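You operate a simulated robot arm through the tools that you are given. There is no shell and no other tool.

You run a simulated robot arm. Do the job below in one go: nothing can be reset, and whatever is moved stays where it is left.

JOB
Test the emergency stop: hit it, twist it free, reset and restart.

Only the result counts: the job must be done as asked and must still hold three seconds after the hand-in. Knocking over, shifting, dropping, spilling or breaking anything else fails it.

ROBOT AND FRAMES
A 6-joint arm with a two-finger gripper, fixed in place. Base frame: the origin is at the foot of the arm, x ahead of it, y to its left, z up. Lengths are in mm, angles in degrees, forces in N, time in s.
Its first joint turns from -166.0 to 166.0 degrees. Payload 3.43 kg.
Tool frame: the origin (TCP) lies between the finger pads and is the grasp point; the fingertips stand 20 mm ahead of it; z points along the fingers, y is the line along which they close. The gripper opens to 190 mm. The gripper's body begins 248 mm behind the TCP.
Orientation is that of the tool frame in the base frame, as a unit quaternion [w, x, y, z]. With the fingers straight down and closing along the base's y, the tool's x points along the base's -x, its y along +y and its z along -z.

CONTROLS
- The arm moves only by the tool apply_moves. Its argument "moves" is a list of rows, each a list of 7 numbers: the finger opening in mm, from 0 to 190, then the shift along the tool's x, y, z in units of 30 mm (1.0 is 30 mm), then the turn, a rotation vector about the tool's x, y, z in units of 6 degrees (1.0 is 6 degrees). In form: [[gripper, dx, dy, dz, wx, wy, wz], ...]. A call has 1 to 20 rows; each row shifts and turns the commanded pose from where the row before left it, along the tool's axes as they then stand. A call with a number of a shift or a turn outside -1 to 1 is refused whole. Each row takes 0.2 s and may step no farther than 50 mm and 8.6 degrees from the row before; otherwise, or with a gripper value out of range, the whole call is refused. A pose out of reach is approached as far as the arm can. The call stops where the force on the tool passes 90 N (or 10 N more than at its start, if that is more) or the arm is blocked; 0.2 s more then pass. The fingers move at their own pace (about 153 mm/s each) and stop on an object; they squeeze with about 38 N. The grip force told is the motor's: it shows also when the fingers shut on nothing. Time passes only in rows, and 0.2 s behind the last, so rows that do not move let the fingers close. The reply holds the time, the measured pose of the TCP, the force on the tool along the base axes, the opening and the grip force, in the units named above and with some noise, with the torque about the TCP (base axes, N m) and any sound that the robot's microphone picked up.
- Cameras (640 x 400 px; columns grow to the right, rows downward): "scene" is fixed at [225.6, -498.8, 1655.5]; the picture's right is [0.91, -0.41, 0.00], its down [-0.14, -0.32, -0.94] and it looks along [0.38, 0.85, -0.35] (base axes); focal length 351 px, centre (320, 200). "wrist" rides on the gripper at [70, -8, -288] in the tool frame; the picture's right is [0.12, 0.99, 0.00], its down [-0.96, 0.12, -0.25] and it looks along [-0.25, 0.03, 0.97] (tool axes); focal length 261 px, centre (320, 200). There is no depth. A picture from a camera that has moved, and an enlarged one, comes with that camera's place and axes in the base frame and with its lens. The place of the scene camera against the robot may be out by one fixed shift of up to 12 mm in any direction.
- grab_frame(camera): a new picture of that camera. The clock stands still meanwhile.
- slide_trunk(by): slides the trunk up (or, below 0, down) by that many mm; the arm rides with it, the base frame stays. It gives what a move gives, with no picture.
- inspect(camera, box): a new picture of the part [left, top, right, bottom] of that camera's present view, enlarged. The clock stands still meanwhile.
- job_done(): hands the job in; it is judged then, once.

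Nothing tells you positions but the pictures and the camera data. Unless the task says otherwise, let go and move clear before handing in.

The tools are called as name(argument=value, ...) on one line, values as JSON. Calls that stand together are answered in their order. apply_moves: Moves the arm, as the interface text tells. Its arguments: {"type":"object","properties":{"moves":{"type":"array"}},"required":["moves"]} The other tools are called the same way: slide_trunk (by) slides the trunk up or down; grab_frame (camera) takes a picture; inspect (camera, box) takes an enlarged picture of a part of a camera's view; job_done () hands the job in.

At the start:

```text
time_s: 0.0
eef_pos: [591.6, 57.8, 1440.3]
orientation: [0.0, 0.0, 1.0, 0.0]
contact_force: [0.8, 0.5, 0.2]
torque: [-0.01, 0.03, -0.01]
opening: 190.0
grip_force: 0.0
trunk travel left (down, up): [-375.0, 65.0]
```

scene: 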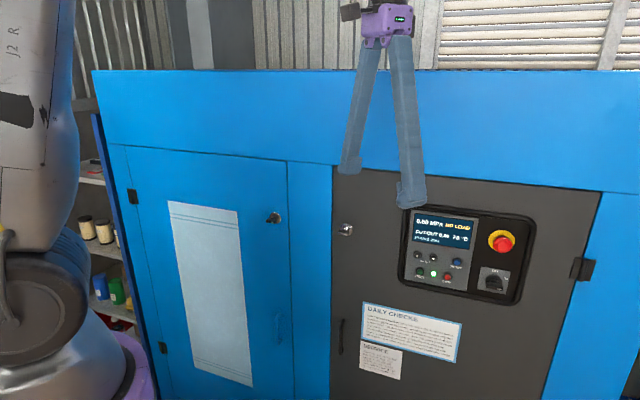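
wrist: 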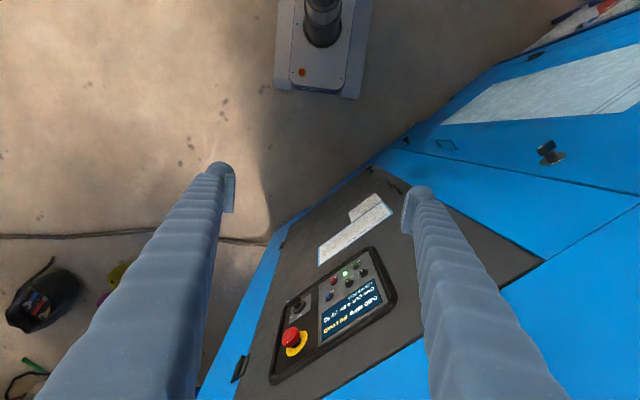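

I see a blue compressor cabinet with a dark door that carries a control panel: a display, small buttons, a red emergency stop and a rotary switch. I'll look at the panel and the notices more closely first.

inspect(camera="scene", box=[390, 195, 550, 310])

inspect(camera="scene", box=[350, 295, 470, 385])

inspect(camera="wrist", box=[260, 180, 420, 390])

```text
3.48 times, centred on (470, 252) of scene
camera zoom: at [225.6, -498.8, 1655.5], right [0.91, -0.41, 0.0], down [-0.14, -0.32, -0.94], along [0.38, 0.85, -0.35], focal length 1222 px, centre (-202, 17)
```

zoom: 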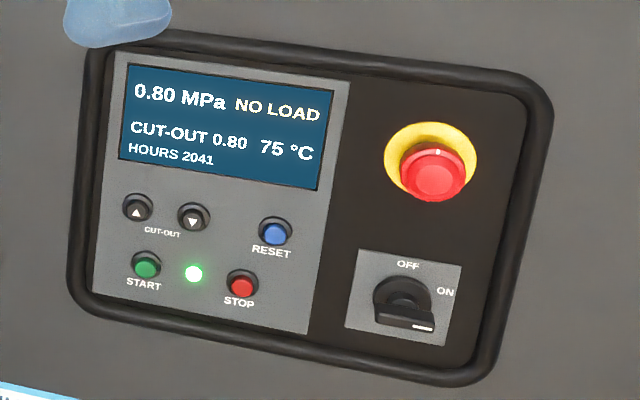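

```text
4.44 times, centred on (410, 340) of scene
camera zoom: at [225.6, -498.8, 1655.5], right [0.91, -0.41, 0.0], down [-0.14, -0.32, -0.94], along [0.38, 0.85, -0.35], focal length 1561 px, centre (-80, -422)
```

zoom: 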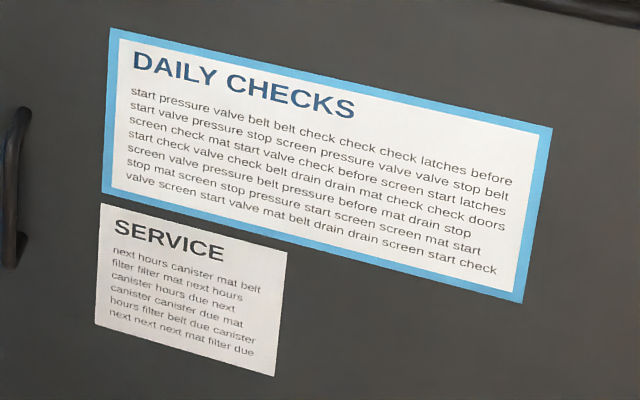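

```text
1.90 times, centred on (340, 285) of wrist
camera zoom: at [521.9, 49.9, 1728.2], right [-0.12, 0.99, 0.0], down [0.96, 0.12, 0.25], along [0.25, 0.03, -0.97], focal length 496 px, centre (282, 38)
```

zoom: 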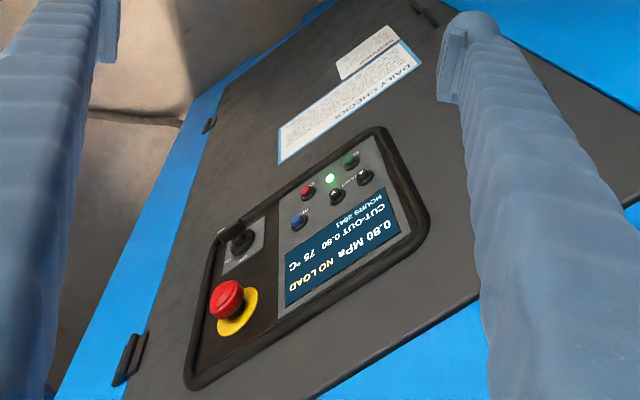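

The panel is on a vertical face that runs at roughly 45° to the base axes. I put the e-stop near (980, 40, 1228), the START button near (850, 187, 1100), and the outward normal near (-0.7, -0.7, 0). First I'll yaw the tool by 45° and pitch it up to face the panel, staying well clear of it.

apply_moves(moves=[[190, 0, 0, 0, 0, 0, -1], [190, 0, 0, 0, 0, 0, -1], [190, 0, 0, 0, 0, 0, -1], [190, 0, 0, 0, 0, 0, -1], [190, 0, 0, 0, 0, 0, -1], [190, 0, 0, 0, 0, 0, -1], [190, 0, 0, 0, 0, 0, -1], [190, 0, 0, 0, 0, 0, -0.5]])

```text
time_s: 1.8
eef_pos: [592.4, 58.3, 1441.5]
orientation: [0.001, -0.384, 0.924, 0.001]
contact_force: [-0.2, -0.2, -0.2]
torque: [0.01, 0.01, -0.01]
opening: 190.2
grip_force: 0.0
trunk travel left (down, up): [-375.0, 65.0]
```

The yaw came out right. Next is the pitch, in place.

apply_moves(moves=[[190, 0, 0, 0, 0, -1, 0], [190, 0, 0, 0, 0, -1, 0], [190, 0, 0, 0, 0, -1, 0], [190, 0, 0, 0, 0, -1, 0], [190, 0, 0, 0, 0, -1, 0], [190, 0, 0, 0, 0, -1, 0], [190, 0, 0, 0, 0, -1, 0], [190, 0, 0, 0, 0, -1, 0], [190, 0, 0, 0, 0, -1, 0], [190, 0, 0, 0, 0, -1, 0], [190, 0, 0, 0, 0, -1, 0], [190, 0, 0, 0, 0, -1, 0], [190, 0, 0, 0, 0, -1, 0], [190, 0, 0, 0, 0, -1, 0], [190, 0, 0, 0, 0, -1, 0]])

grab_frame(camera="wrist")

grab_frame(camera="scene")

```text
time_s: 5.0
eef_pos: [615.7, 37.3, 1466.1]
orientation: [0.65, -0.271, 0.656, 0.272]
contact_force: [-0.2, 1.7, 0.4]
torque: [-0.05, 0.07, -0.2]
opening: 190.2
grip_force: 0.1
out of reach, approached as far as the arm can: row 13, 14, 15
trunk travel left (down, up): [-375.0, 65.0]
```

```text
taken
camera wrist: at [418.5, -171.9, 1397.2], right [-0.7, 0.7, -0.11], down [-0.25, -0.09, 0.96], along [0.67, 0.71, 0.24], focal length 261 px, centre (320, 200)
```

wrist: 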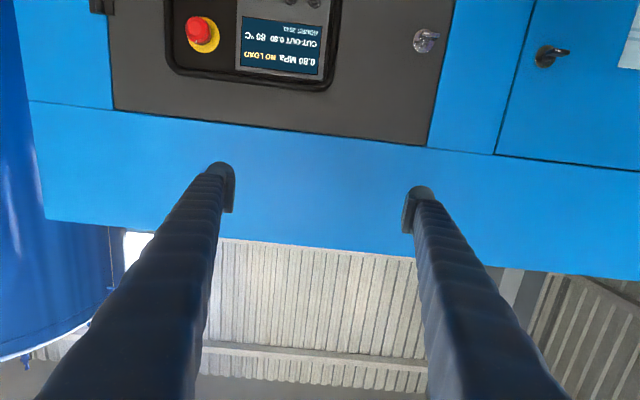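

```text
taken
```

scene: 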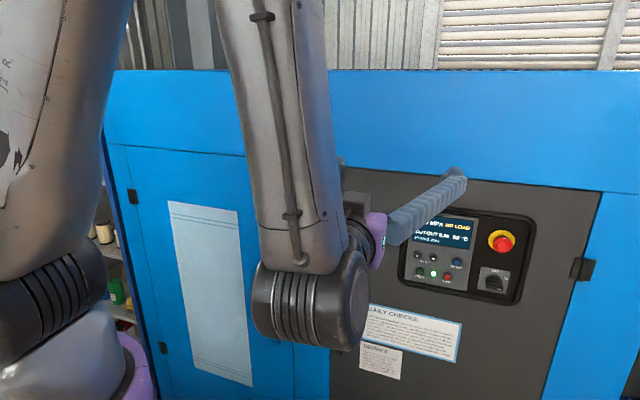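

The pitch ran slightly out of reach because the arm was folded too close in. I'll bring the tool to about 200 mm in front of the e-stop, where the arm reaches more easily.

apply_moves(moves=[[190, 0.8, -0.85, 0.1, 0, 0, 0], [190, 0.8, -0.85, 0.1, 0, 0, 0], [190, 0.8, -0.85, 0.1, 0, 0, 0], [190, 0.8, -0.85, 0.1, 0, 0, 0], [190, 0.8, -0.85, 0.1, 0, 0, 0], [190, 0.8, -0.85, 0.1, 0, 0, 0], [190, 0.8, -0.85, 0.1, 0, 0, 0], [190, 0.8, -0.85, 0.1, 0, 0, 0], [190, 0.8, -0.85, 0.1, 0, 0, 0], [190, 0.8, -0.85, 0.1, 0, 0, 0]])

grab_frame(camera="wrist")

grab_frame(camera="scene")

```text
time_s: 7.2
eef_pos: [825.7, -125.6, 1233.5]
orientation: [0.653, -0.27, 0.654, 0.271]
contact_force: [-0.1, -0.9, -0.3]
torque: [0.02, -0.03, 0.03]
opening: 190.0
grip_force: 0.0
out of reach, approached as far as the arm can: row 1, 2
trunk travel left (down, up): [-375.0, 65.0]
```

```text
taken
camera wrist: at [628.0, -336.3, 1163.2], right [-0.7, 0.7, -0.12], down [-0.26, -0.09, 0.96], along [0.66, 0.71, 0.25], focal length 261 px, centre (320, 200)
```

wrist: 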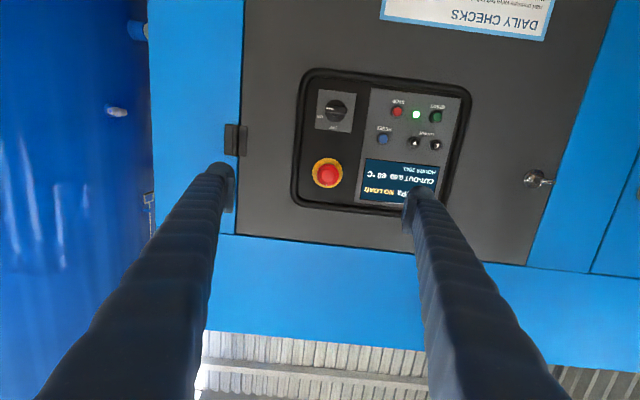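

```text
taken
```

scene: 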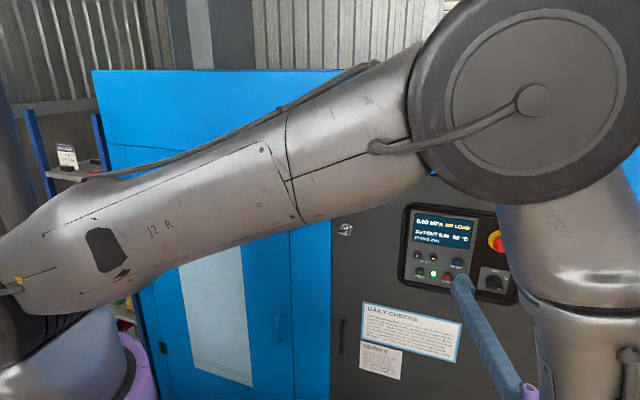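

The tool is now square on, so I'll enlarge this view to measure the panel.

inspect(camera="wrist", box=[290, 60, 480, 220])

```text
2.50 times, centred on (385, 140) of wrist
camera zoom: at [628.0, -336.3, 1163.2], right [-0.7, 0.7, -0.12], down [-0.26, -0.09, 0.96], along [0.66, 0.71, 0.25], focal length 652 px, centre (158, 350)
```

zoom: 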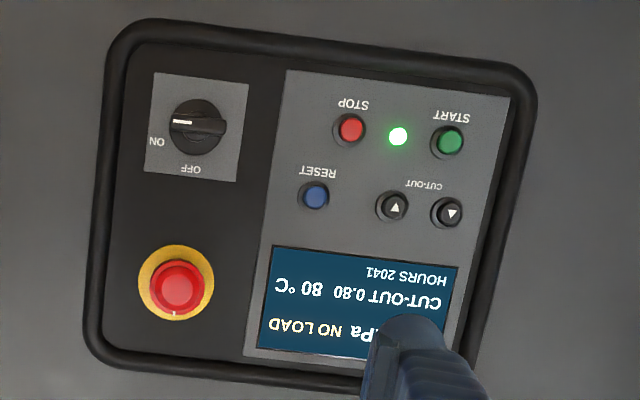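

Both wrist views agree well. The e-stop is at (969, 39, 1241), RESET at (909, 120, 1159) and START at (842, 185, 1107), with the panel normal at 45°. I'll close the fingers, line up with the e-stop and approach it.

apply_moves(moves=[[0, -0.25, 0.52, 0, 0, 0, 0], [0, 0, 0, 0, 0, 0, 0], [0, 0, 0, 0, 0, 0, 0], [0, 0, 0, 0, 0, 0, 0], [0, 0, 0, 1, 0, 0, 0], [0, 0, 0, 1, 0, 0, 0], [0, 0, 0, 1, 0, 0, 0], [0, 0, 0, 1, 0, 0, 0], [0, 0, 0, 1, 0, 0, 0], [0, 0, 0, 0, 0, 0, 0]])

grab_frame(camera="wrist")

grab_frame(camera="scene")

```text
time_s: 9.4
eef_pos: [918.3, -9.7, 1240.7]
orientation: [0.653, -0.271, 0.653, 0.271]
contact_force: [-0.4, -0.2, -0.4]
torque: [-0.04, 0.0, -0.03]
opening: 0.0
grip_force: 34.2
trunk travel left (down, up): [-375.0, 65.0]
```

```text
taken
camera wrist: at [721.5, -219.5, 1171.0], right [-0.7, 0.7, -0.12], down [-0.26, -0.09, 0.96], along [0.66, 0.71, 0.25], focal length 261 px, centre (320, 200)
```

wrist: 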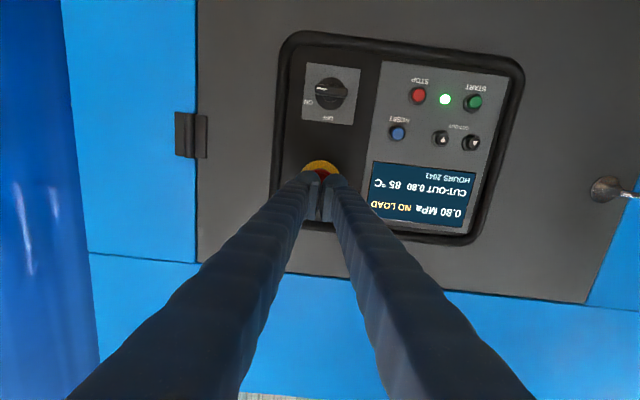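

```text
taken
```

scene: 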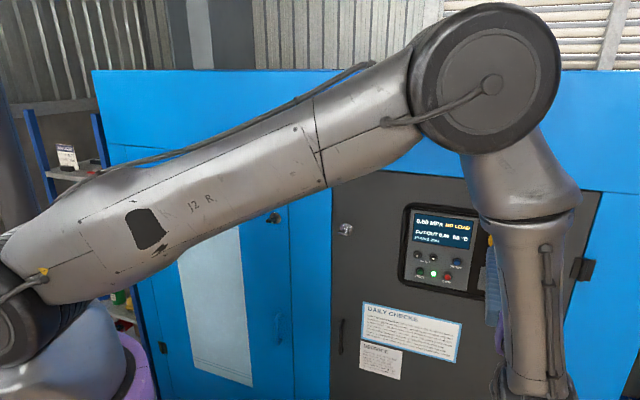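

The fingertips are centred on the cap, roughly 40–50 mm away. I'll close in carefully while watching the force.

apply_moves(moves=[[0, 0, 0, 0.2, 0, 0, 0], [0, 0, 0, 0.2, 0, 0, 0], [0, 0, 0, 0.2, 0, 0, 0], [0, 0, 0, 0.2, 0, 0, 0], [0, 0, 0, 0.2, 0, 0, 0], [0, 0, 0, 0.1, 0, 0, 0], [0, 0, 0, 0.1, 0, 0, 0]])

inspect(camera="wrist", box=[260, 60, 480, 240])

```text
time_s: 11.0
eef_pos: [943.6, 16.3, 1241.3]
orientation: [0.653, -0.27, 0.654, 0.27]
contact_force: [-1.7, -0.5, -0.6]
torque: [-0.03, 0.01, -0.01]
opening: 5.9
grip_force: 34.1
trunk travel left (down, up): [-375.0, 65.0]
```

```text
2.22 times, centred on (370, 150) of wrist
camera zoom: at [746.9, -194.0, 1170.5], right [-0.7, 0.7, -0.12], down [-0.26, -0.09, 0.96], along [0.66, 0.71, 0.24], focal length 579 px, centre (209, 311)
```

zoom: 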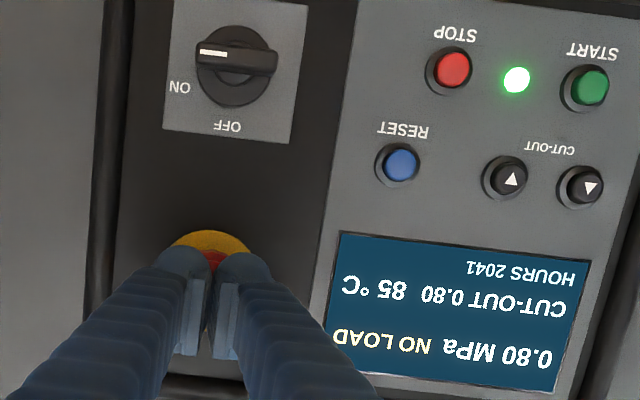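

The tips have just met the domed cap and it's wedging them slightly apart (opening 5.9 mm). I'll push in a little further and watch force and sound.

apply_moves(moves=[[0, 0, 0, 0.1, 0, 0, 0], [0, 0, 0, 0.1, 0, 0, 0]])

inspect(camera="wrist", box=[260, 100, 420, 240])

```text
time_s: 11.6
eef_pos: [947.3, 19.7, 1240.0]
orientation: [0.653, -0.269, 0.654, 0.27]
contact_force: [-9.3, -6.5, 0.0]
torque: [-0.09, -0.01, 0.06]
opening: 6.0
grip_force: 34.5
trunk travel left (down, up): [-375.0, 65.0]
heard: click
```

```text
2.86 times, centred on (340, 170) of wrist
camera zoom: at [750.6, -190.2, 1170.4], right [-0.7, 0.7, -0.12], down [-0.26, -0.09, 0.96], along [0.67, 0.71, 0.25], focal length 745 px, centre (263, 286)
```

zoom: 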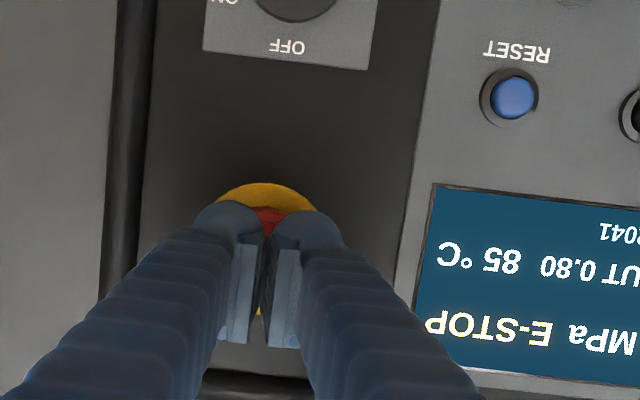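

It clicked and the display reads E-STOP. I'll back off, open the fingers around the cap's axis and look again.

apply_moves(moves=[[0, 0, 0, -0.5, 0, 0, 0], [0, 0, 0, -1, 0, 0, 0], [100, 0, 0, -0.5, 0, 0, 0], [100, 0, 0, 0, 0, 0, 0], [100, 0, 0, 0, 0, 0, 0]])

grab_frame(camera="wrist")

inspect(camera="wrist", box=[260, 60, 480, 240])

inspect(camera="scene", box=[390, 195, 550, 310])

```text
time_s: 12.8
eef_pos: [905.2, -21.7, 1239.6]
orientation: [0.653, -0.27, 0.654, 0.27]
contact_force: [-0.3, -0.4, 0.0]
torque: [0.03, 0.0, -0.01]
opening: 99.8
grip_force: 0.1
trunk travel left (down, up): [-375.0, 65.0]
```

```text
taken
camera wrist: at [708.9, -231.1, 1170.3], right [-0.7, 0.7, -0.12], down [-0.26, -0.09, 0.96], along [0.66, 0.71, 0.25], focal length 261 px, centre (320, 200)
```

wrist: 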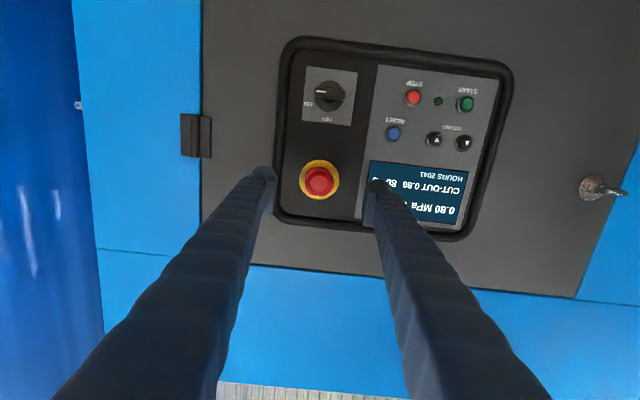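

```text
2.22 times, centred on (370, 150) of wrist
camera zoom: at [708.9, -231.1, 1170.3], right [-0.7, 0.7, -0.12], down [-0.26, -0.09, 0.96], along [0.66, 0.71, 0.25], focal length 579 px, centre (209, 311)
```

zoom: 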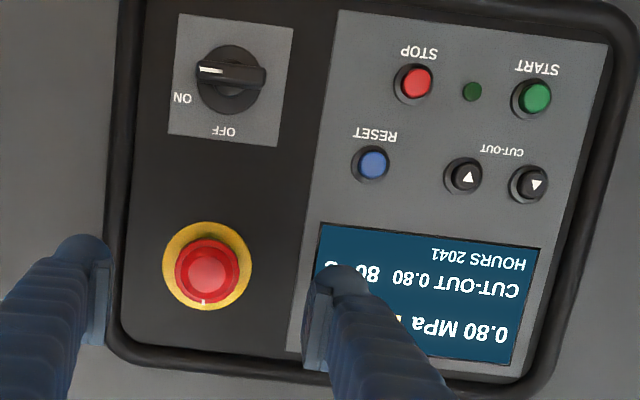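

```text
3.48 times, centred on (470, 252) of scene
camera zoom: at [225.6, -498.8, 1655.5], right [0.91, -0.41, 0.0], down [-0.14, -0.32, -0.94], along [0.38, 0.85, -0.35], focal length 1222 px, centre (-202, 17)
```

zoom: 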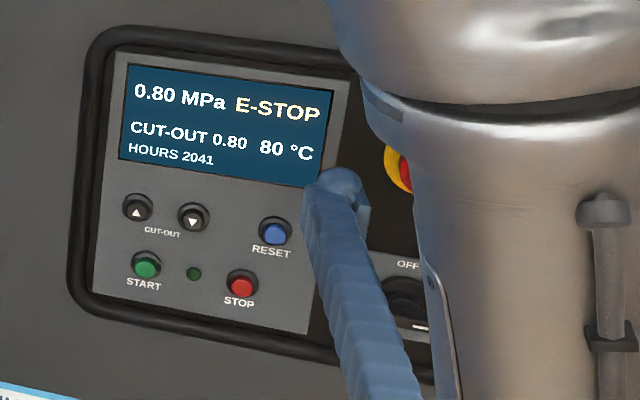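

The e-stop is latched and the run lamp is off. I'll close to a 60 mm opening to clear the rim, move forward so the fingers straddle the cap, and then grip it.

apply_moves(moves=[[60, 0, -0.07, 0, 0, 0, 0], [60, 0, 0, 0, 0, 0, 0], [60, 0, 0, 0.5, 0, 0, 0], [60, 0, 0, 0.5, 0, 0, 0], [60, 0, 0, 0.5, 0, 0, 0], [60, 0, 0, 0.3, 0, 0, 0], [60, 0, 0, 0.2, 0, 0, 0], [60, 0, 0, 0.2, 0, 0, 0], [60, 0, 0, 0.1, 0, 0, 0], [60, 0, 0, 0.1, 0, 0, 0]])

inspect(camera="wrist", box=[240, 80, 400, 220])

```text
time_s: 15.0
eef_pos: [959.0, 27.8, 1239.9]
orientation: [0.652, -0.271, 0.654, 0.272]
contact_force: [0.3, -0.5, -0.8]
torque: [-0.01, -0.01, 0.0]
opening: 60.2
grip_force: 0.1
trunk travel left (down, up): [-375.0, 65.0]
```

```text
2.86 times, centred on (320, 150) of wrist
camera zoom: at [761.9, -182.9, 1170.5], right [-0.7, 0.7, -0.12], down [-0.26, -0.09, 0.96], along [0.66, 0.71, 0.25], focal length 745 px, centre (320, 343)
```

zoom: 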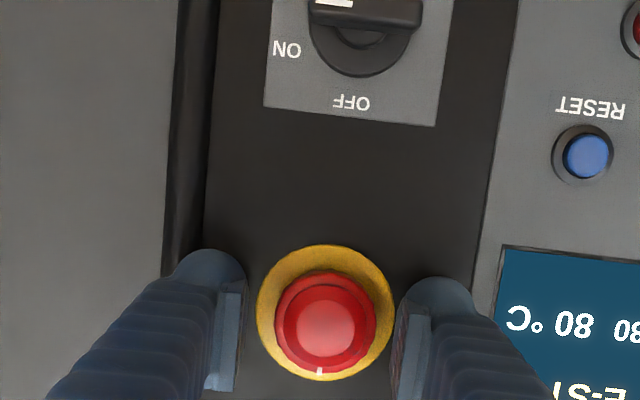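

The fingers straddle the cap and are well centred. I'll go about 5 mm deeper and grip.

apply_moves(moves=[[60, 0, 0, 0.1, 0, 0, 0], [60, 0, 0, 0.08, 0, 0, 0], [0, 0, 0, 0, 0, 0, 0], [0, 0, 0, 0, 0, 0, 0], [0, 0, 0, 0, 0, 0, 0]])

inspect(camera="wrist", box=[240, 80, 400, 220])

```text
time_s: 16.2
eef_pos: [955.3, 26.4, 1242.4]
orientation: [0.654, -0.269, 0.654, 0.27]
contact_force: [-68.7, -37.8, -18.1]
torque: [-0.29, 0.42, 0.53]
opening: 24.8
grip_force: 45.2
trunk travel left (down, up): [-375.0, 65.0]
```

```text
2.86 times, centred on (320, 150) of wrist
camera zoom: at [758.6, -183.0, 1171.5], right [-0.7, 0.7, -0.12], down [-0.26, -0.1, 0.96], along [0.67, 0.7, 0.25], focal length 745 px, centre (320, 343)
```

zoom: 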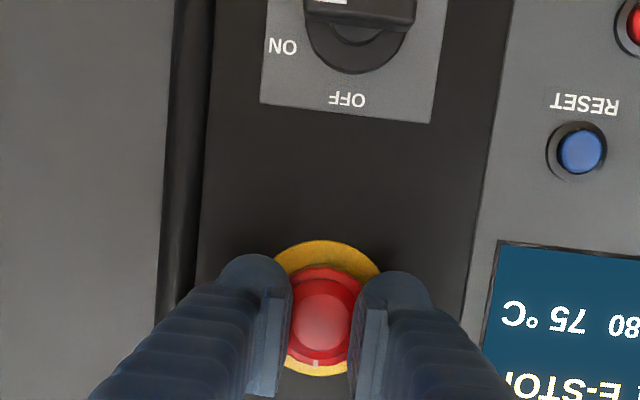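

The pads met the sloping face of the cap and slipped towards the front, so I'm not deep enough. I'll open, advance in small steps and grip again on the cap's full diameter.

apply_moves(moves=[[60, 0, 0, 0, 0, 0, 0], [60, 0, 0, 0, 0, 0, 0], [60, 0, 0, 0.1, 0, 0, 0], [60, 0, 0, 0.1, 0, 0, 0], [60, 0, 0, 0, 0, 0, 0]])

inspect(camera="wrist", box=[240, 80, 400, 220])

```text
time_s: 17.2
eef_pos: [962.2, 20.5, 1244.5]
orientation: [0.656, -0.266, 0.653, 0.269]
contact_force: [-33.1, -51.0, -0.9]
torque: [-0.36, 0.22, 1.52]
opening: 52.6
grip_force: 0.0
trunk travel left (down, up): [-375.0, 65.0]
stopped in row 5: the force on the tool passed its limit at 93 N (the readings are from after the stop); the commanded pose is now the measured one
```

```text
2.86 times, centred on (320, 150) of wrist
camera zoom: at [763.3, -186.0, 1173.4], right [-0.69, 0.71, -0.12], down [-0.26, -0.09, 0.96], along [0.67, 0.7, 0.25], focal length 745 px, centre (320, 343)
```

zoom: 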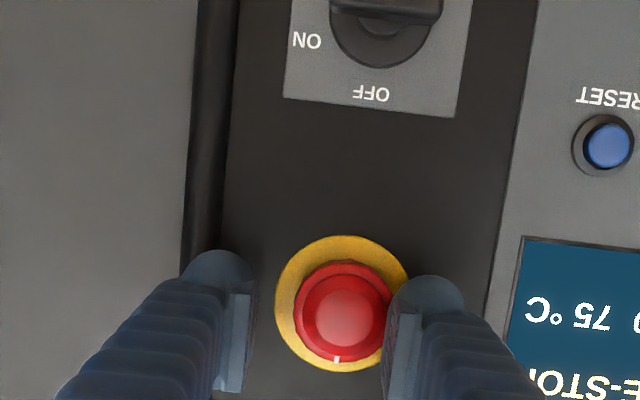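

The fingertips pressed on the yellow collar, which stands proud of the panel. I'll back off straight, restore the orientation and look at the cap's profile.

apply_moves(moves=[[60, 0, 0, -0.3, 0, 0, 0], [60, 0, 0, -0.7, -0.09, 0.05, -0.02], [60, 0, 0, -1, 0, 0, 0], [60, 0, 0, -1, 0, 0, 0], [60, 0, 0, 0, 0, 0, 0]])

inspect(camera="wrist", box=[260, 100, 380, 220])

inspect(camera="scene", box=[480, 220, 530, 260])

```text
time_s: 18.4
eef_pos: [904.8, -34.8, 1241.4]
orientation: [0.651, -0.273, 0.655, 0.271]
contact_force: [-0.8, -0.5, -0.4]
torque: [0.03, -0.03, 0.09]
opening: 60.0
grip_force: 0.1
trunk travel left (down, up): [-375.0, 65.0]
```

```text
3.33 times, centred on (320, 160) of wrist
camera zoom: at [707.7, -244.4, 1173.3], right [-0.7, 0.7, -0.12], down [-0.25, -0.09, 0.96], along [0.66, 0.71, 0.24], focal length 869 px, centre (320, 333)
```

zoom: 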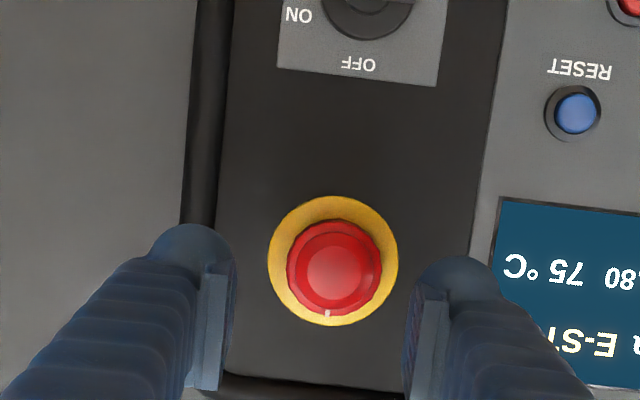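

```text
10.00 times, centred on (505, 240) of scene
camera zoom: at [225.6, -498.8, 1655.5], right [0.91, -0.41, 0.0], down [-0.14, -0.32, -0.94], along [0.38, 0.85, -0.35], focal length 3512 px, centre (-1530, -200)
```

zoom: 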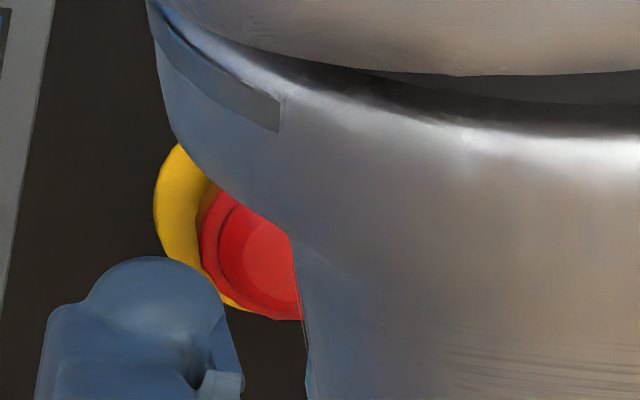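

The cap axis is at about a=-658 (sideways across the panel) and z=1240. I'll use a 50 mm opening, wider than the 42 mm cap but inside the 58 mm collar, and feel forward until the tips just touch the collar.

apply_moves(moves=[[50, 0.05, 0.21, 0, 0.02, -0.03, 0], [50, 0, 0, 0, 0, 0, 0], [50, 0, 0, 0.7, 0, 0, 0], [50, 0, 0, 0.7, 0, 0, 0], [50, 0, 0, 0.6, 0, 0, 0], [50, 0, 0, 0, 0, 0, 0]])

inspect(camera="wrist", box=[260, 100, 380, 220])

```text
time_s: 19.8
eef_pos: [941.1, 12.5, 1239.5]
orientation: [0.653, -0.272, 0.653, 0.271]
contact_force: [0.1, -0.2, 0.9]
torque: [-0.03, 0.0, -0.02]
opening: 50.1
grip_force: 0.2
trunk travel left (down, up): [-375.0, 65.0]
```

```text
3.33 times, centred on (320, 160) of wrist
camera zoom: at [744.8, -196.6, 1170.1], right [-0.7, 0.7, -0.12], down [-0.26, -0.09, 0.96], along [0.66, 0.71, 0.24], focal length 869 px, centre (320, 333)
```

zoom: 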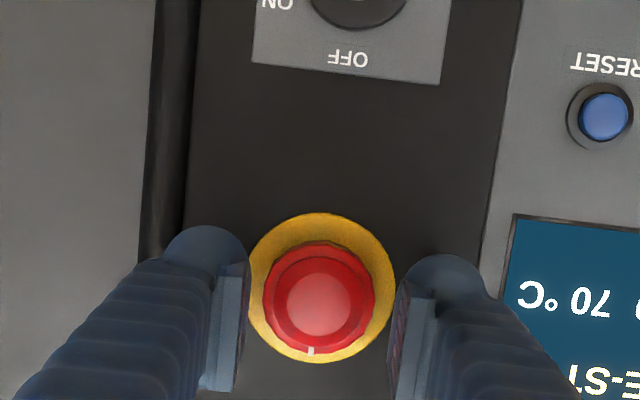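

The fingers are centred. I'll feel forward from here.

apply_moves(moves=[[50, 0, -0.03, 0.3, 0, 0, 0], [50, 0, 0, 0.3, 0, 0, 0], [50, 0, 0, 0.08, 0, 0, 0], [50, 0, 0, 0.08, 0, 0, 0], [50, 0, 0, 0, 0, 0, 0]])

```text
time_s: 21.0
eef_pos: [955.6, 28.4, 1239.1]
orientation: [0.653, -0.271, 0.653, 0.271]
contact_force: [0.5, -0.3, 0.2]
torque: [-0.03, 0.0, -0.02]
opening: 49.7
grip_force: 0.1
trunk travel left (down, up): [-375.0, 65.0]
```

apply_moves(moves=[[50, 0, 0, 0.07, 0, 0, 0], [50, 0, 0, 0, 0, 0, 0]])

apply_moves(moves=[[50, 0, 0, 0.07, 0, 0, 0], [50, 0, 0, 0, 0, 0, 0]])

apply_moves(moves=[[50, 0, 0, 0.07, 0, 0, 0], [50, 0, 0, 0, 0, 0, 0]])

```text
time_s: 21.6
eef_pos: [959.3, 28.4, 1240.2]
orientation: [0.653, -0.271, 0.654, 0.27]
contact_force: [0.1, -0.8, -0.7]
torque: [-0.03, 0.03, 0.01]
opening: 50.1
grip_force: 0.1
trunk travel left (down, up): [-375.0, 65.0]
```

```text
time_s: 22.2
eef_pos: [961.0, 30.8, 1238.7]
orientation: [0.653, -0.271, 0.654, 0.27]
contact_force: [0.1, -0.3, -0.1]
torque: [0.0, -0.01, 0.01]
opening: 49.9
grip_force: 0.0
trunk travel left (down, up): [-375.0, 65.0]
```

```text
time_s: 22.8
eef_pos: [962.5, 32.7, 1238.9]
orientation: [0.653, -0.271, 0.654, 0.27]
contact_force: [0.5, -1.2, -0.3]
torque: [-0.01, 0.02, 0.02]
opening: 49.9
grip_force: 0.1
trunk travel left (down, up): [-375.0, 65.0]
```

There's still no contact at a tip depth of about 724 mm, so I'll continue a little.

apply_moves(moves=[[50, 0, 0, 0.07, 0, 0, 0], [50, 0, 0, 0, 0, 0, 0]])

apply_moves(moves=[[50, 0, 0, 0.07, 0, 0, 0], [50, 0, 0, 0, 0, 0, 0]])

inspect(camera="wrist", box=[260, 100, 380, 220])

```text
time_s: 23.4
eef_pos: [962.9, 32.7, 1240.5]
orientation: [0.653, -0.272, 0.654, 0.27]
contact_force: [-0.8, 0.5, -0.6]
torque: [0.0, 0.03, 0.04]
opening: 50.1
grip_force: 0.1
trunk travel left (down, up): [-375.0, 65.0]
```

```text
time_s: 24.0
eef_pos: [964.3, 35.1, 1240.0]
orientation: [0.653, -0.272, 0.653, 0.271]
contact_force: [-0.2, 0.9, -0.1]
torque: [-0.01, 0.0, 0.0]
opening: 50.0
grip_force: 0.0
trunk travel left (down, up): [-375.0, 65.0]
```

```text
3.33 times, centred on (320, 160) of wrist
camera zoom: at [768.1, -174.7, 1170.5], right [-0.7, 0.7, -0.12], down [-0.26, -0.09, 0.96], along [0.66, 0.71, 0.24], focal length 869 px, centre (320, 333)
```

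zoom: 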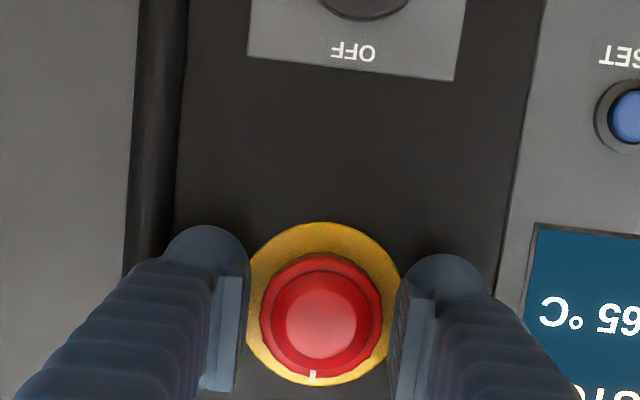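

apply_moves(moves=[[50, 0, 0, 0.07, 0, 0, 0], [50, 0, 0, 0, 0, 0, 0]])

apply_moves(moves=[[50, 0, 0, 0.07, 0, 0, 0], [50, 0, 0, 0, 0, 0, 0]])

```text
time_s: 24.6
eef_pos: [967.0, 36.8, 1238.9]
orientation: [0.653, -0.271, 0.654, 0.27]
contact_force: [0.4, 0.6, 0.4]
torque: [0.01, 0.03, -0.01]
opening: 49.9
grip_force: 0.0
trunk travel left (down, up): [-375.0, 65.0]
```

```text
time_s: 25.2
eef_pos: [968.2, 36.9, 1240.6]
orientation: [0.653, -0.271, 0.654, 0.27]
contact_force: [0.3, 0.5, 0.0]
torque: [-0.02, 0.04, -0.04]
opening: 50.1
grip_force: 0.1
trunk travel left (down, up): [-375.0, 65.0]
```

apply_moves(moves=[[50, 0, 0, 0.06, 0, 0, 0], [50, 0, 0, 0, 0, 0, 0]])

apply_moves(moves=[[50, 0, 0, 0.06, 0, 0, 0], [50, 0, 0, 0, 0, 0, 0]])

inspect(camera="wrist", box=[260, 100, 380, 220])

```text
time_s: 25.8
eef_pos: [970.3, 39.1, 1238.6]
orientation: [0.653, -0.271, 0.653, 0.27]
contact_force: [-3.6, -2.7, -0.6]
torque: [0.04, -0.01, -0.06]
opening: 50.0
grip_force: 0.0
trunk travel left (down, up): [-375.0, 65.0]
```

```text
time_s: 26.4
eef_pos: [969.0, 39.0, 1238.8]
orientation: [0.653, -0.271, 0.654, 0.27]
contact_force: [-14.2, -11.3, -2.6]
torque: [-0.24, -0.14, 0.05]
opening: 50.3
grip_force: 0.0
trunk travel left (down, up): [-375.0, 65.0]
```

```text
3.33 times, centred on (320, 160) of wrist
camera zoom: at [772.7, -170.0, 1170.7], right [-0.7, 0.7, -0.12], down [-0.26, -0.09, 0.96], along [0.66, 0.71, 0.24], focal length 869 px, centre (320, 333)
```

zoom: 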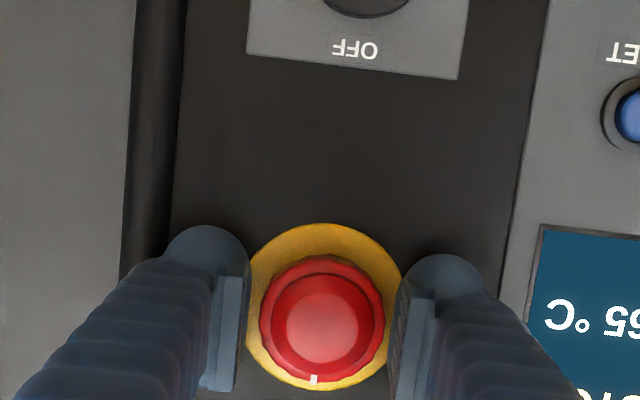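

The tips have touched the collar at a depth of about 732 mm. I'll back off 3 mm and close on the cap's knurled edge.

apply_moves(moves=[[50, 0, 0, -0.1, 0, 0, 0], [40, 0, 0, 0, 0, 0, 0], [0, 0, 0, 0, 0, 0, 0], [0, 0, 0, 0, 0, 0, 0]])

inspect(camera="wrist", box=[260, 100, 380, 220])

```text
time_s: 27.4
eef_pos: [969.4, 39.4, 1240.8]
orientation: [0.653, -0.273, 0.653, 0.271]
contact_force: [3.1, 4.9, 3.7]
torque: [0.08, -0.11, 0.18]
opening: 42.3
grip_force: 44.7
trunk travel left (down, up): [-375.0, 65.0]
```

```text
3.33 times, centred on (320, 160) of wrist
camera zoom: at [772.4, -170.4, 1170.7], right [-0.7, 0.7, -0.12], down [-0.26, -0.09, 0.96], along [0.66, 0.71, 0.24], focal length 869 px, centre (320, 333)
```

zoom: 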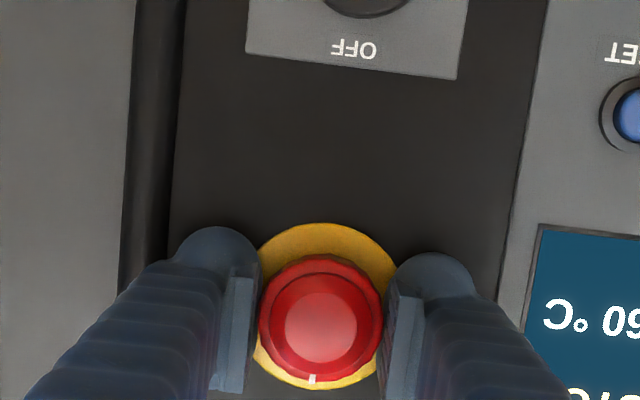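

The grip is solid at 42.3 mm. Now I'll twist clockwise as seen from the front, which is +z for the tool.

apply_moves(moves=[[0, 0, 0, 0, 0, 0, 0.7], [0, 0, 0, 0, 0, 0, 0.7], [0, 0, 0, 0, 0, 0, 0.7], [0, 0, 0, 0, 0, 0, 0.7]])

inspect(camera="wrist", box=[240, 80, 400, 220])

```text
time_s: 28.4
eef_pos: [968.0, 38.1, 1241.0]
orientation: [0.607, -0.172, 0.686, 0.362]
contact_force: [18.0, 4.9, 9.2]
torque: [0.1, -0.08, -0.08]
opening: 42.3
grip_force: 44.8
trunk travel left (down, up): [-375.0, 65.0]
```

```text
2.86 times, centred on (320, 150) of wrist
camera zoom: at [757.4, -156.2, 1171.2], right [-0.7, 0.7, 0.17], down [-0.06, -0.29, 0.95], along [0.72, 0.66, 0.24], focal length 745 px, centre (320, 343)
```

zoom: 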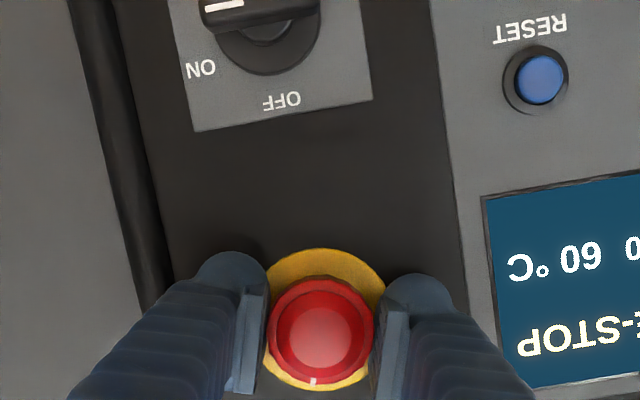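

The cap is turning with the gripper, so I'll keep twisting.

apply_moves(moves=[[0, 0, 0, 0, 0, 0, 0.7], [0, 0, 0, 0, 0, 0, 0.7], [0, 0, 0, 0, 0, 0, 0.7], [0, 0, 0, 0, 0, 0, 0.7]])

inspect(camera="wrist", box=[240, 80, 400, 220])

```text
time_s: 29.4
eef_pos: [967.7, 37.5, 1239.6]
orientation: [0.546, -0.07, 0.704, 0.448]
contact_force: [2.9, -7.2, 9.1]
torque: [0.17, -0.19, -0.41]
opening: 42.2
grip_force: 45.1
trunk travel left (down, up): [-375.0, 65.0]
heard: click
```

```text
2.86 times, centred on (320, 150) of wrist
camera zoom: at [743.0, -143.6, 1177.5], right [-0.63, 0.63, 0.45], down [0.13, -0.48, 0.87], along [0.76, 0.61, 0.22], focal length 745 px, centre (320, 343)
```

zoom: 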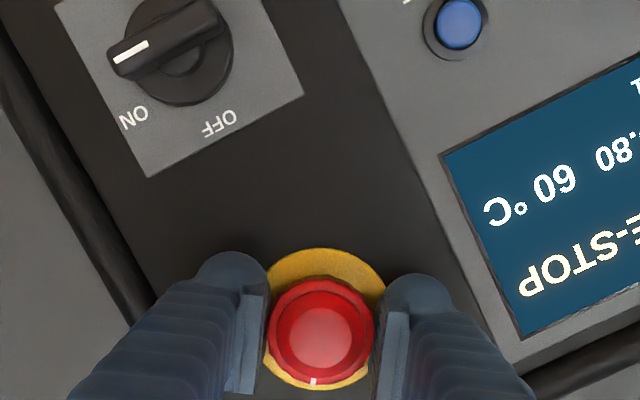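

I heard the click and the cap is free. I'll open, retreat straight back and undo the roll.

apply_moves(moves=[[54, 0, 0, 0, 0, 0, 0], [54, 0, 0, 0, 0, 0, 0], [54, 0, 0, -0.5, 0, 0, 0], [54, 0, 0, -1, 0, 0, 0], [54, 0, 0, -1, 0, 0, 0], [54, 0, 0, -1, 0, 0, 0], [54, 0, 0, 0, 0, 0, -0.8], [54, 0, 0, 0, 0, 0, -0.8], [54, 0, 0, 0, 0, 0, -0.8], [54, 0, 0, 0, 0, 0, -0.8], [54, 0, 0, 0, 0, 0, -0.8], [54, 0, 0, 0, 0, 0, -0.8], [54, 0, 0, 0, 0, 0, -0.8], [54, 0, 0, 0, 0, 0, 0]])

grab_frame(camera="wrist")

inspect(camera="wrist", box=[260, 60, 480, 240])

inspect(camera="scene", box=[390, 195, 550, 310])

```text
time_s: 32.4
eef_pos: [892.9, -34.4, 1240.3]
orientation: [0.653, -0.272, 0.653, 0.27]
contact_force: [-0.3, 0.0, -0.7]
torque: [0.02, 0.01, -0.02]
opening: 54.3
grip_force: 0.1
trunk travel left (down, up): [-375.0, 65.0]
```

```text
taken
camera wrist: at [697.4, -245.2, 1170.1], right [-0.7, 0.7, -0.12], down [-0.26, -0.09, 0.96], along [0.66, 0.71, 0.24], focal length 261 px, centre (320, 200)
```

wrist: 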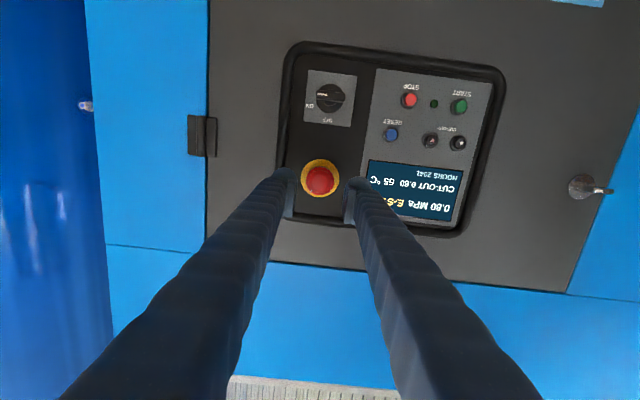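

```text
2.22 times, centred on (370, 150) of wrist
camera zoom: at [697.4, -245.2, 1170.1], right [-0.7, 0.7, -0.12], down [-0.26, -0.09, 0.96], along [0.66, 0.71, 0.24], focal length 579 px, centre (209, 311)
```

zoom: 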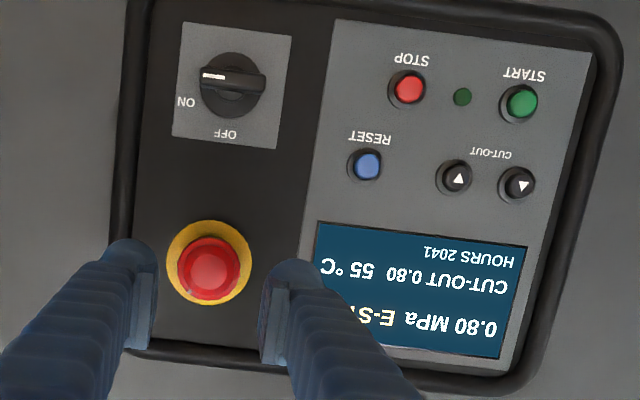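

```text
3.48 times, centred on (470, 252) of scene
camera zoom: at [225.6, -498.8, 1655.5], right [0.91, -0.41, 0.0], down [-0.14, -0.32, -0.94], along [0.38, 0.85, -0.35], focal length 1222 px, centre (-202, 17)
```

zoom: 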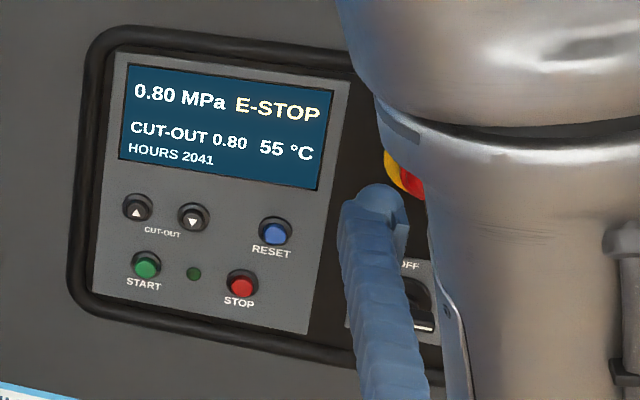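

The display still says E-STOP, as expected until a reset. I'll check that the cap really popped out.

inspect(camera="wrist", box=[280, 140, 360, 210])

```text
5.71 times, centred on (320, 175) of wrist
camera zoom: at [697.4, -245.2, 1170.1], right [-0.7, 0.7, -0.12], down [-0.26, -0.09, 0.96], along [0.66, 0.71, 0.24], focal length 1489 px, centre (320, 343)
```

zoom: 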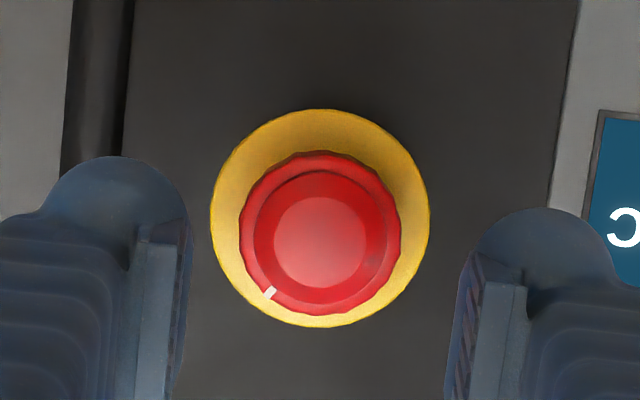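

The mark has turned clockwise, a click was heard, and the cap stands further off the collar, so it's released. Next is RESET at about a=-558, z=1160. I'll close the fingers and use only the right-hand fingertip, offsetting the pair by 8 mm.

apply_moves(moves=[[0, 0.897, 0.997, 0, 0, 0, 0], [0, 0.897, 0.997, 0, 0, 0, 0], [0, 0.897, 0.997, 0, 0, 0, 0], [0, 0, 0, 0.8, 0, 0, 0], [0, 0, 0, 0.8, 0, 0, 0], [0, 0, 0, 0.6, 0, 0, 0], [0, 0, 0, 0, 0, 0, 0]])

grab_frame(camera="wrist")

inspect(camera="wrist", box=[260, 80, 420, 220])

inspect(camera="scene", box=[390, 195, 550, 310])

```text
time_s: 34.0
eef_pos: [925.3, 47.6, 1180.9]
orientation: [0.653, -0.272, 0.654, 0.269]
contact_force: [0.8, -0.5, 0.4]
torque: [0.0, -0.02, -0.01]
opening: 0.1
grip_force: 34.0
out of reach, approached as far as the arm can: row 2, 3, 4
trunk travel left (down, up): [-375.0, 65.0]
```

```text
taken
camera wrist: at [728.7, -162.1, 1111.9], right [-0.7, 0.7, -0.12], down [-0.26, -0.09, 0.96], along [0.66, 0.71, 0.24], focal length 261 px, centre (320, 200)
```

wrist: 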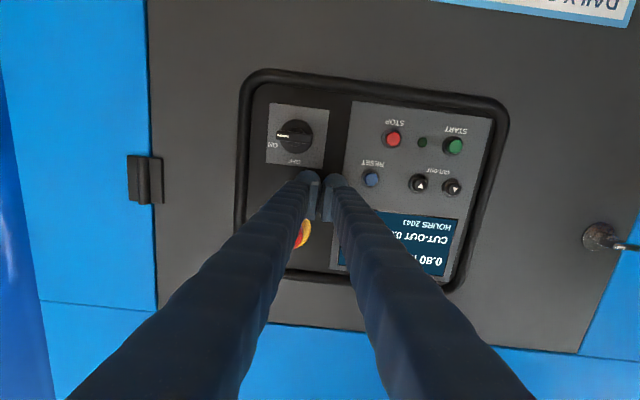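

```text
2.86 times, centred on (340, 150) of wrist
camera zoom: at [728.7, -162.1, 1111.9], right [-0.7, 0.7, -0.12], down [-0.26, -0.09, 0.96], along [0.66, 0.71, 0.24], focal length 745 px, centre (263, 343)
```

zoom: 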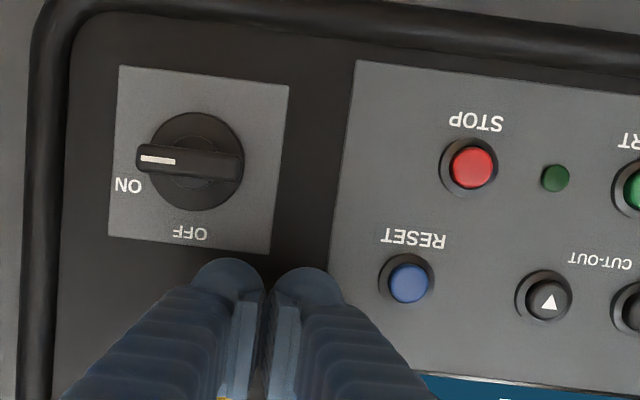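

```text
3.48 times, centred on (470, 252) of scene
camera zoom: at [225.6, -498.8, 1655.5], right [0.91, -0.41, 0.0], down [-0.14, -0.32, -0.94], along [0.38, 0.85, -0.35], focal length 1222 px, centre (-202, 17)
```

zoom: 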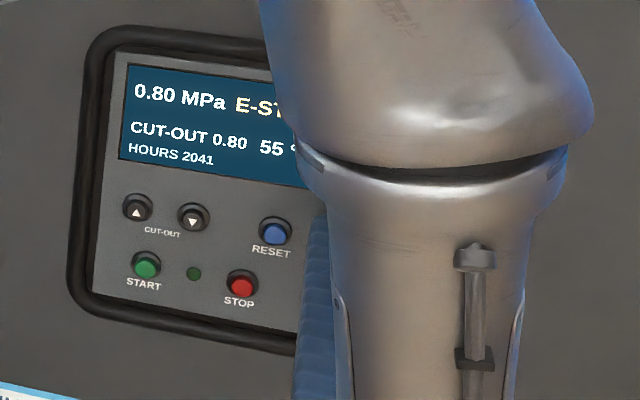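

The arm ran out of reach on the way down, stopping at a=-621, z=1181 and clear of everything. I'll shift sideways here first, then use the trunk slide to lower the whole arm.

apply_moves(moves=[[0, 0, 0.5, 0, 0, 0, 0], [0, 0, 0.5, 0, 0, 0, 0]])

```text
time_s: 34.6
eef_pos: [914.6, 63.9, 1185.7]
orientation: [0.65, -0.272, 0.654, 0.274]
contact_force: [-0.5, 0.8, -0.5]
torque: [0.04, -0.01, -0.01]
opening: 0.0
grip_force: 33.9
out of reach, approached as far as the arm can: row 2
trunk travel left (down, up): [-375.0, 65.0]
```

slide_trunk(by=-60)

```text
time_s: 35.6
eef_pos: [914.4, 64.2, 1124.9]
orientation: [0.651, -0.271, 0.654, 0.274]
contact_force: [-0.5, -0.2, 0.1]
torque: [-0.03, 0.03, -0.04]
opening: 0.1
grip_force: 34.1
trunk travel left (down, up): [-315.0, 125.0]
```

apply_moves(moves=[[0, -0.6, 0, -0.3, 0, 0, 0], [0, -0.6, 0, -0.3, 0, 0, 0], [0, 0, 0, 0, 0, 0, 0]])

grab_frame(camera="scene")

```text
time_s: 36.4
eef_pos: [901.2, 50.9, 1161.3]
orientation: [0.651, -0.271, 0.655, 0.273]
contact_force: [0.7, 0.3, 0.5]
torque: [0.01, -0.03, -0.04]
opening: 0.0
grip_force: 34.8
trunk travel left (down, up): [-315.0, 125.0]
```

```text
taken
```

scene: 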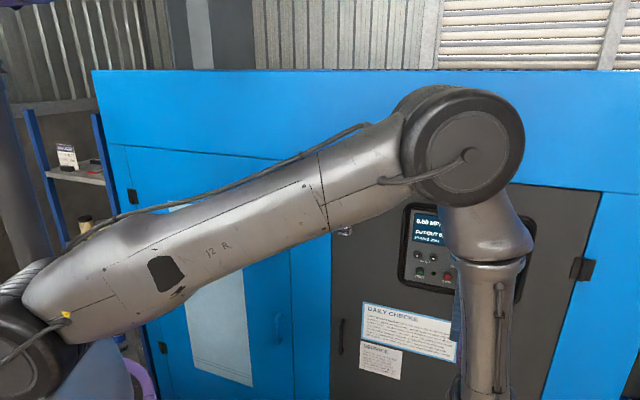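

slide_trunk(by=-60)

apply_moves(moves=[[0, -0.6, 0, -0.2, 0, 0, 0], [0, -0.6, 0, -0.2, 0, 0, 0], [0, -0.6, 0, -0.1, 0, 0, 0], [0, 0, 0, 0, 0, 0, 0]])

```text
time_s: 37.4
eef_pos: [902.2, 51.2, 1101.8]
orientation: [0.65, -0.271, 0.655, 0.274]
contact_force: [-0.1, 0.2, 0.6]
torque: [-0.01, 0.02, -0.04]
opening: 0.0
grip_force: 33.8
trunk travel left (down, up): [-255.0, 185.0]
```

```text
time_s: 38.4
eef_pos: [891.3, 39.7, 1154.6]
orientation: [0.65, -0.271, 0.655, 0.273]
contact_force: [0.6, 1.1, 0.1]
torque: [0.0, 0.01, 0.0]
opening: 0.0
grip_force: 33.6
trunk travel left (down, up): [-255.0, 185.0]
```

apply_moves(moves=[[0, -0.09, 0.6, 0, 0.05, -0.05, -0.05], [0, -0.09, 0.6, 0, 0, 0, 0], [0, 0, 0, 0, 0, 0, 0]])

inspect(camera="wrist", box=[260, 80, 420, 220])

```text
time_s: 39.2
eef_pos: [868.1, 65.3, 1160.6]
orientation: [0.652, -0.272, 0.652, 0.273]
contact_force: [0.3, -0.2, 0.1]
torque: [-0.01, 0.0, -0.01]
opening: 0.2
grip_force: 33.8
trunk travel left (down, up): [-255.0, 185.0]
```

```text
2.86 times, centred on (340, 150) of wrist
camera zoom: at [670.7, -144.6, 1090.4], right [-0.7, 0.7, -0.12], down [-0.25, -0.1, 0.96], along [0.66, 0.71, 0.25], focal length 745 px, centre (263, 343)
```

zoom: 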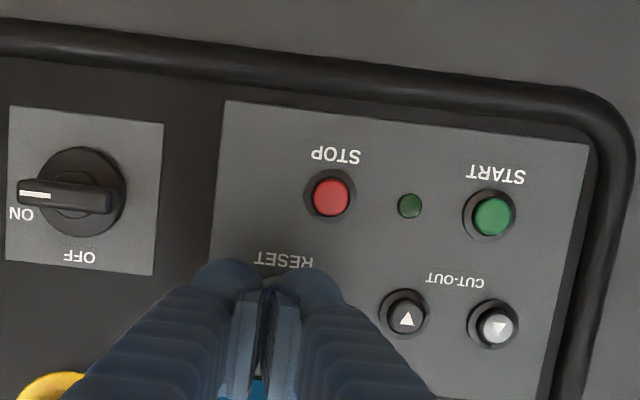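

The right-hand finger is lined up with RESET. I'll advance and press gently.

apply_moves(moves=[[0, 0, 0.04, 0.4, 0, 0, 0], [0, 0, 0, 0.4, 0, 0, 0], [0, 0, 0, 0.3, 0, 0, 0], [0, 0, 0, 0.1, 0, 0, 0], [0, 0, 0, 0.08, 0, 0, 0], [0, 0, 0, 0, 0, 0, 0]])

inspect(camera="wrist", box=[260, 80, 420, 220])

```text
time_s: 40.6
eef_pos: [892.1, 92.7, 1160.0]
orientation: [0.654, -0.27, 0.653, 0.271]
contact_force: [-0.3, -0.1, 0.2]
torque: [-0.05, 0.02, 0.04]
opening: 0.3
grip_force: 34.4
trunk travel left (down, up): [-255.0, 185.0]
```

```text
2.86 times, centred on (340, 150) of wrist
camera zoom: at [696.0, -116.8, 1089.8], right [-0.7, 0.7, -0.12], down [-0.26, -0.09, 0.96], along [0.66, 0.71, 0.25], focal length 745 px, centre (263, 343)
```

zoom: 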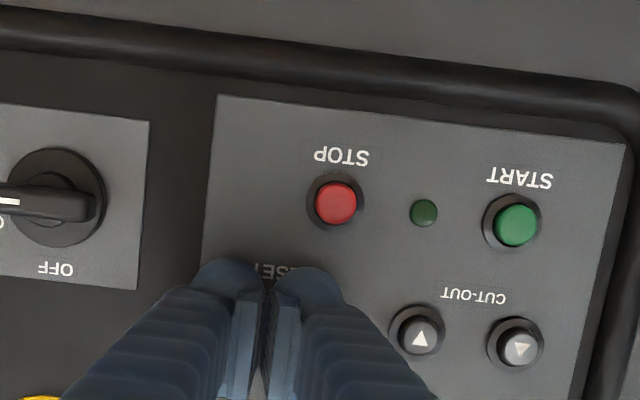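

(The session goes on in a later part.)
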